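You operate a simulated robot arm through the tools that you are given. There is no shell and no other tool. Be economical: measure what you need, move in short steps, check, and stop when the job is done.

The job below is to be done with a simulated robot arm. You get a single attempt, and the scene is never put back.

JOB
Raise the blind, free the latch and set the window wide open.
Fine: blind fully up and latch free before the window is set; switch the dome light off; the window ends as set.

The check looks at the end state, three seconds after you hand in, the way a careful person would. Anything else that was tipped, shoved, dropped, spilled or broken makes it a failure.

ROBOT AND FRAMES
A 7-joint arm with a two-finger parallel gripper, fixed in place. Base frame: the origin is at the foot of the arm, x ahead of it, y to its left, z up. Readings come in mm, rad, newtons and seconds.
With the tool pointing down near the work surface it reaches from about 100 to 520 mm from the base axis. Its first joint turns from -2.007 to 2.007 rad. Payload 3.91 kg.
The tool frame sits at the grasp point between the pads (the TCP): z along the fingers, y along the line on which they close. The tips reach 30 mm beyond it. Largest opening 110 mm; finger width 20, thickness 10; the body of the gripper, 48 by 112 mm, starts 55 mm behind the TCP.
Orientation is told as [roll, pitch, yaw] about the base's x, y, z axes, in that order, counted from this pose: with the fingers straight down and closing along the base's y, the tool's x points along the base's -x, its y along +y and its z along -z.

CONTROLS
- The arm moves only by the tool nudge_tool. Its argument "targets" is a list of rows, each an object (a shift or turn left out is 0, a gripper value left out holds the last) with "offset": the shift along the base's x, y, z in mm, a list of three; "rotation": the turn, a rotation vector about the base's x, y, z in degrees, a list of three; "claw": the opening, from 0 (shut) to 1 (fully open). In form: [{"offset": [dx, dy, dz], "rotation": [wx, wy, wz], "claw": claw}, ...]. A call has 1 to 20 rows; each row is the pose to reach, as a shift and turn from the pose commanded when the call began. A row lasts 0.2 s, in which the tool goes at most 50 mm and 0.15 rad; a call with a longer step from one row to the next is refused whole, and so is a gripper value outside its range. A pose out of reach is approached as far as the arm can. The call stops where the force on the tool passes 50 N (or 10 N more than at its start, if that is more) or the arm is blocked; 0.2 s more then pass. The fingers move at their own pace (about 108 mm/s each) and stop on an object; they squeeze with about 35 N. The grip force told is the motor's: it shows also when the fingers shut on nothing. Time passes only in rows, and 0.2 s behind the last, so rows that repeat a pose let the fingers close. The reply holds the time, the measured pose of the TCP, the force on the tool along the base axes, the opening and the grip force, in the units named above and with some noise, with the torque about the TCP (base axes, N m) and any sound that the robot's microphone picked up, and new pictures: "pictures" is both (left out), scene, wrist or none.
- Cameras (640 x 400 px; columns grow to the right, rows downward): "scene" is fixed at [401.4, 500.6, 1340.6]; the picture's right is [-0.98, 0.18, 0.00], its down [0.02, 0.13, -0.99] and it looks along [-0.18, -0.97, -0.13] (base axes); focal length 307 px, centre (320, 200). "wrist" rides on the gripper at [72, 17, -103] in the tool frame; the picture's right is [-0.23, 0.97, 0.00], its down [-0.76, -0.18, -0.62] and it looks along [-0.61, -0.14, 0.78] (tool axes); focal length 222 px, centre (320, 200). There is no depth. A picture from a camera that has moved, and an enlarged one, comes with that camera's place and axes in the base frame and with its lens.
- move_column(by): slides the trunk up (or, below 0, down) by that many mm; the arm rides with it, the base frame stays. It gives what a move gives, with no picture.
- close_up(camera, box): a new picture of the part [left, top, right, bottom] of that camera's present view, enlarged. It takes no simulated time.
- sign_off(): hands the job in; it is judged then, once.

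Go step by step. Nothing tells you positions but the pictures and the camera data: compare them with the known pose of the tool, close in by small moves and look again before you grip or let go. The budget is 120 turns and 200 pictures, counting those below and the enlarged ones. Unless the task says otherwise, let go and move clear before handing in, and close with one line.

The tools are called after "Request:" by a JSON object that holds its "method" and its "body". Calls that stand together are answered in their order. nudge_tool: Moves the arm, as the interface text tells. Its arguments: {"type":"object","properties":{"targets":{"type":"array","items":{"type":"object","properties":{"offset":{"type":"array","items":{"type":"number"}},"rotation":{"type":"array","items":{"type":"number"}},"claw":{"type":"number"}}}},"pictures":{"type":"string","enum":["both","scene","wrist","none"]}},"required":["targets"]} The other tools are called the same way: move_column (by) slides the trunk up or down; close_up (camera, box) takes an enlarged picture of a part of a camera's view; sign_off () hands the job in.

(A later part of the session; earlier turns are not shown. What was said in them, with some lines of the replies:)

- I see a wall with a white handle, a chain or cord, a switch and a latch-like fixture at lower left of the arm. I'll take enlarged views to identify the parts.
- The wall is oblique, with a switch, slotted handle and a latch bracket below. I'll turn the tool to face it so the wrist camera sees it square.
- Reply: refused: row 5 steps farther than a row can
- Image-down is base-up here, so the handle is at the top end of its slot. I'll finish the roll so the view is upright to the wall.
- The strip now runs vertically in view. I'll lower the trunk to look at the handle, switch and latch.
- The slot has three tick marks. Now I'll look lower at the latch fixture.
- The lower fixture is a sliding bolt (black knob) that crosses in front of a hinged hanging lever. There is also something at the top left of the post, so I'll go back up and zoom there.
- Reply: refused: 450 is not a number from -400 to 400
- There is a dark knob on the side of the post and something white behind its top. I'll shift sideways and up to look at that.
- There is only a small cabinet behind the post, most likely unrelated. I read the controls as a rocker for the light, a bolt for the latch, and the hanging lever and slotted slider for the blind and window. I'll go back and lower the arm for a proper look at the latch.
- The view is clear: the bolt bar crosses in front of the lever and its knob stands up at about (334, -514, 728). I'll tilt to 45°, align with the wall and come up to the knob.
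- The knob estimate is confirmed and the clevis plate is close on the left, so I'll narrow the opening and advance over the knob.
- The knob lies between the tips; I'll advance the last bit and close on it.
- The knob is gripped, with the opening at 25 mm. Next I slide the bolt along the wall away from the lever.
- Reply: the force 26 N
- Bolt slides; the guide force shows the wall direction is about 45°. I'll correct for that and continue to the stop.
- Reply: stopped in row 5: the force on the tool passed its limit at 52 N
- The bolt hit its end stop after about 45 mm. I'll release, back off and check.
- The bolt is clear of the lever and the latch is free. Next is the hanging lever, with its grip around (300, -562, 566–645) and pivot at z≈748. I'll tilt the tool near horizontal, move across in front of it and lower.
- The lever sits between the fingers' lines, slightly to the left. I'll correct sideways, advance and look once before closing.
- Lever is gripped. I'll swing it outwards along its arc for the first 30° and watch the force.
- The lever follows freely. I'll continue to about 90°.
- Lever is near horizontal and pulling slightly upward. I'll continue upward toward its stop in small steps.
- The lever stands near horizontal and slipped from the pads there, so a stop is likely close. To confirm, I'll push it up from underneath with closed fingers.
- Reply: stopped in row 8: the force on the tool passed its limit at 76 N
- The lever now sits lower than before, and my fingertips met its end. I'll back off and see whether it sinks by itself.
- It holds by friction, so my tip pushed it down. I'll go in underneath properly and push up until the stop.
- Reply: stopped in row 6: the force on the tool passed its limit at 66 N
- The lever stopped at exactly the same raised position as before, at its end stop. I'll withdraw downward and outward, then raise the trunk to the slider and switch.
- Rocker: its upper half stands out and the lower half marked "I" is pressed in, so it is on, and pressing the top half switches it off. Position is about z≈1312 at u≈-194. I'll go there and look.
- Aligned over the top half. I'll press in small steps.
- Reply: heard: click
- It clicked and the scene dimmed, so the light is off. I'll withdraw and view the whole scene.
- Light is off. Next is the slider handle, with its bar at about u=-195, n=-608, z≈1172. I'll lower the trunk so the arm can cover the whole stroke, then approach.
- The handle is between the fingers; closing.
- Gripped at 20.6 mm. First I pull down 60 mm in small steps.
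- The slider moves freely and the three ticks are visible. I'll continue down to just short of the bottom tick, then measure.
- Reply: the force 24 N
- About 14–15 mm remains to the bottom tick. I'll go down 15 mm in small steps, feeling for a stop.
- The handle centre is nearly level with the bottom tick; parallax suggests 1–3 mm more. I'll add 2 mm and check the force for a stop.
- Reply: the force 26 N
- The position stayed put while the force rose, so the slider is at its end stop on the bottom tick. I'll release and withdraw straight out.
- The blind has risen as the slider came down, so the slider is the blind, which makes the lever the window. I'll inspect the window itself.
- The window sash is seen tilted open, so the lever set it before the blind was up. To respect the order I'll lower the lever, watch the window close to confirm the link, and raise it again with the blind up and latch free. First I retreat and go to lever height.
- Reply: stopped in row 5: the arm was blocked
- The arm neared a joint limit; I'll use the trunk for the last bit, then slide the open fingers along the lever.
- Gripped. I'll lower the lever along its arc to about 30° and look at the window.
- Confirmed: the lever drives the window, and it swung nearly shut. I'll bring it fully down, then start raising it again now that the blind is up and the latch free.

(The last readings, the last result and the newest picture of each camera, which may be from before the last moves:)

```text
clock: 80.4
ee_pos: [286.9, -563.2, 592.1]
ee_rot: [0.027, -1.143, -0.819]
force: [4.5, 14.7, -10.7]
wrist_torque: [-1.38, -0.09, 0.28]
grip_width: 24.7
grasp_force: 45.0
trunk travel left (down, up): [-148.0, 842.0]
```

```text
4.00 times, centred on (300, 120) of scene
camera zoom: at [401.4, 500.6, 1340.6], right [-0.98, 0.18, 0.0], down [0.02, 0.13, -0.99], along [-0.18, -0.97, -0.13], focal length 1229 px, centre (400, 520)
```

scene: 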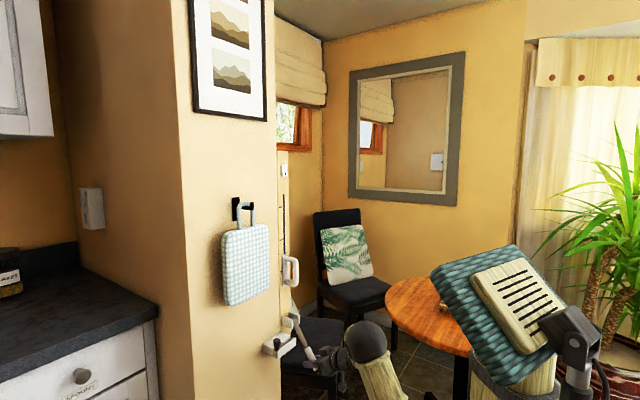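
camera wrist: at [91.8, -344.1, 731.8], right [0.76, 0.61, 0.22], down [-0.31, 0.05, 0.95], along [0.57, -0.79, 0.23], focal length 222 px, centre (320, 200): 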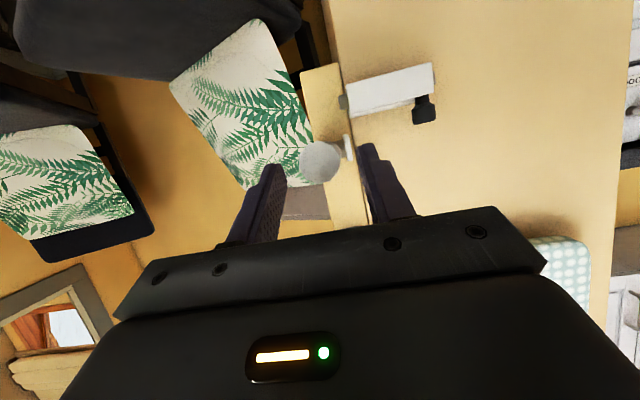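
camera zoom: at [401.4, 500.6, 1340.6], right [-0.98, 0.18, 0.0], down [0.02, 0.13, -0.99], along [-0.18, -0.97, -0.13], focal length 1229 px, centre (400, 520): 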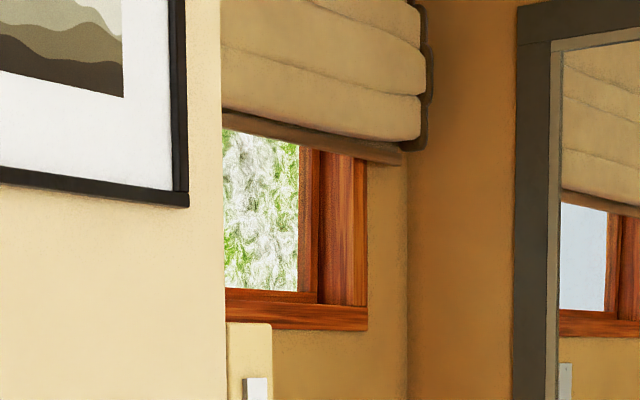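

Window is shut again. I'll raise the lever along the same arc to its stop.

Request:
{"method": "nudge_tool", "body": {"targets": [{"offset": [4, -4, 0]}, {"offset": [-11.7, 13.7, 1.8]}, {"offset": [-20.9, 22.9, 4.7]}, {"offset": [-29.9, 31.9, 8.7]}, {"offset": [-38.7, 40.7, 13.8]}, {"offset": [-47, 49, 20]}, {"offset": [-55, 57, 27.2]}, {"offset": [-62.4, 64.4, 35.3]}, {"offset": [-69.4, 71.4, 44.3]}, {"offset": [-75.8, 77.8, 54.2]}, {"offset": [-81.5, 83.5, 64.7]}, {"offset": [-86.6, 88.6, 76]}, {"offset": [-91, 93, 87.8]}, {"offset": [-94.6, 96.6, 100.2]}, {"offset": [-97.4, 99.4, 112.9]}, {"offset": [-99.5, 101.5, 125.9]}, {"offset": [-100.7, 102.7, 139.2]}, {"offset": [-101, 103, 152.5]}], "pictures": "none"}}

Request:
{"method": "close_up", "body": {"camera": "scene", "box": [245, 280, 375, 390]}}

Request:
{"method": "close_up", "body": {"camera": "scene", "box": [260, 70, 340, 170]}}

```text
clock: 84.2
ee_pos: [184.9, -460.7, 745.7]
ee_rot: [0.031, -1.144, -0.826]
force: [-6.8, 1.8, -7.4]
wrist_torque: [-0.19, 0.23, 1.78]
grip_width: 25.1
grasp_force: 44.7
trunk travel left (down, up): [-148.0, 842.0]
```

```text
3.64 times, centred on (310, 335) of scene
camera zoom: at [401.4, 500.6, 1340.6], right [-0.98, 0.18, 0.0], down [0.02, 0.13, -0.99], along [-0.18, -0.97, -0.13], focal length 1118 px, centre (356, -291)
```

zoom: 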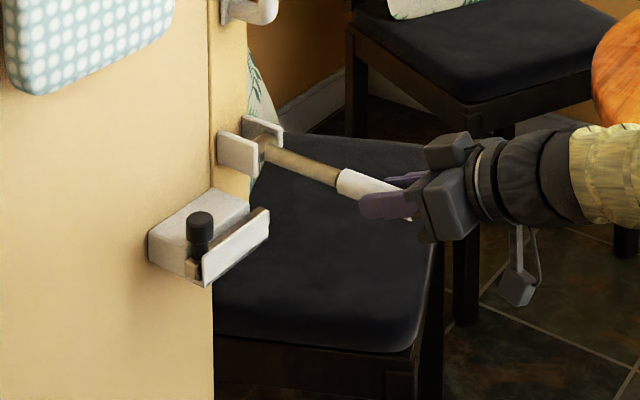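

```text
4.00 times, centred on (300, 120) of scene
camera zoom: at [401.4, 500.6, 1340.6], right [-0.98, 0.18, 0.0], down [0.02, 0.13, -0.99], along [-0.18, -0.97, -0.13], focal length 1229 px, centre (400, 520)
```

zoom: 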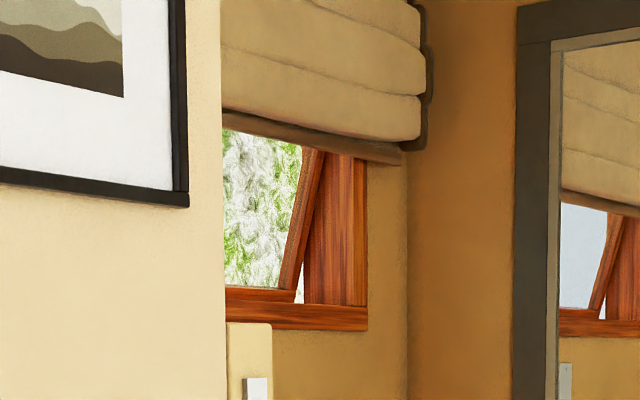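

The window is wide open again. I'll nudge it up a few mm to make sure it's seated on the stop.

Request:
{"method": "nudge_tool", "body": {"targets": [{"offset": [0, 0, 2]}, {"offset": [0, 0, 4]}, {"offset": [0, 0, 6]}], "pictures": "none"}}

```text
clock: 85.0
ee_pos: [186.5, -461.1, 745.2]
ee_rot: [0.031, -1.134, -0.825]
force: [-11.2, 2.9, -34.2]
wrist_torque: [0.01, -0.06, 1.53]
grip_width: 25.3
grasp_force: 45.1
trunk travel left (down, up): [-148.0, 842.0]
```

Firm stop confirmed. I'll relax, open and withdraw along the fingers' axis.

Request:
{"method": "nudge_tool", "body": {"targets": [{"offset": [0, 0, 0]}, {"offset": [0, 0, 0], "claw": 0.45}, {"offset": [0, 0, 0], "claw": 0.5}, {"offset": [-18, 18, 5]}, {"offset": [-36, 36, 10]}, {"offset": [-62, 62, 20]}, {"offset": [-85, 85, 25]}], "pictures": "scene"}}

Request:
{"method": "close_up", "body": {"camera": "scene", "box": [245, 280, 375, 390]}}

Request:
{"method": "close_up", "body": {"camera": "scene", "box": [250, 70, 340, 200]}}

Request:
{"method": "close_up", "body": {"camera": "scene", "box": [255, 245, 290, 290]}}

```text
clock: 86.8
ee_pos: [118.7, -390.6, 739.7]
ee_rot: [0.05, -1.038, -0.827]
force: [-0.6, 0.4, 0.3]
wrist_torque: [-0.02, 0.02, 0.0]
grip_width: 54.6
grasp_force: 0.0
trunk travel left (down, up): [-148.0, 842.0]
stopped in row 7: the arm was blocked; the commanded pose is now the measured one
```

scene: 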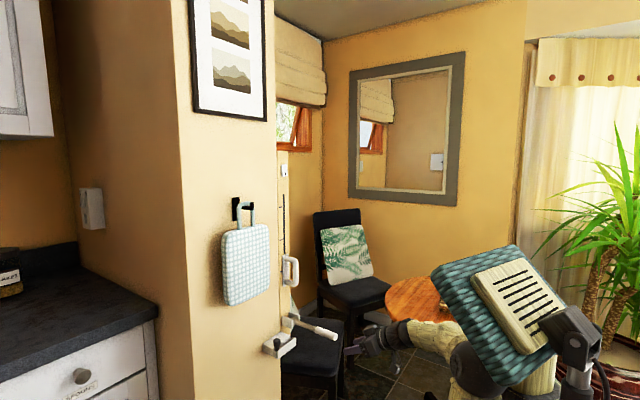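

```text
3.64 times, centred on (310, 335) of scene
camera zoom: at [401.4, 500.6, 1340.6], right [-0.98, 0.18, 0.0], down [0.02, 0.13, -0.99], along [-0.18, -0.97, -0.13], focal length 1118 px, centre (356, -291)
```

zoom: 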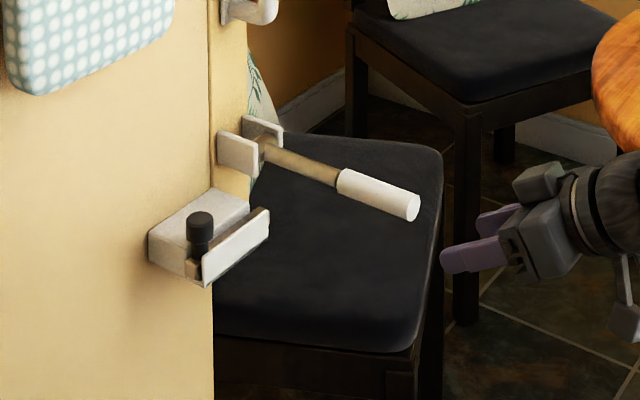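

```text
3.08 times, centred on (295, 135) of scene
camera zoom: at [401.4, 500.6, 1340.6], right [-0.98, 0.18, 0.0], down [0.02, 0.13, -0.99], along [-0.18, -0.97, -0.13], focal length 946 px, centre (397, 400)
```

zoom: 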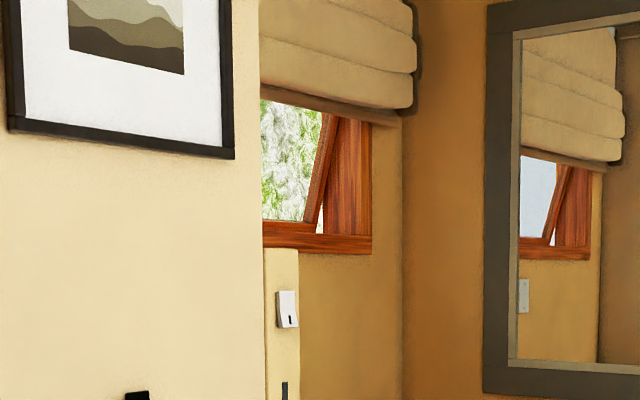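

```text
8.89 times, centred on (272, 268) of scene
camera zoom: at [401.4, 500.6, 1340.6], right [-0.98, 0.18, 0.0], down [0.02, 0.13, -0.99], along [-0.18, -0.97, -0.13], focal length 2732 px, centre (742, -400)
```

zoom: 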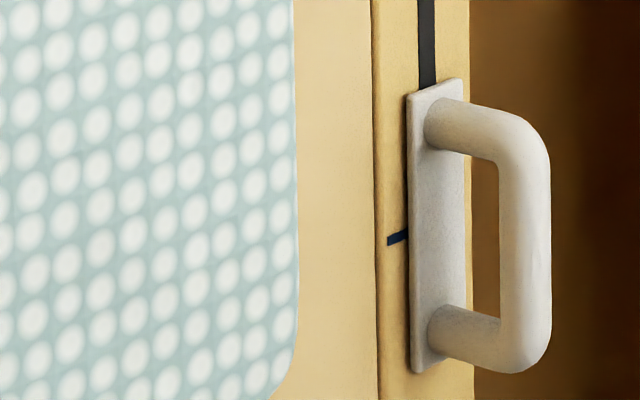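

The blind handle is at its bottom stop with the blind up, and the bolt is clear. The light is off, the lever is at its stop with the window wide open, and the gripper is clear, so I'm handing in.

Request:
{"method": "sign_off", "body": {}}

```text
The job is handed in.
```

The job is handed in: blind raised to its stop, latch free, dome light off and window wide open. I first opened the window before the blind was up, so I shut it and set it again in the right order.
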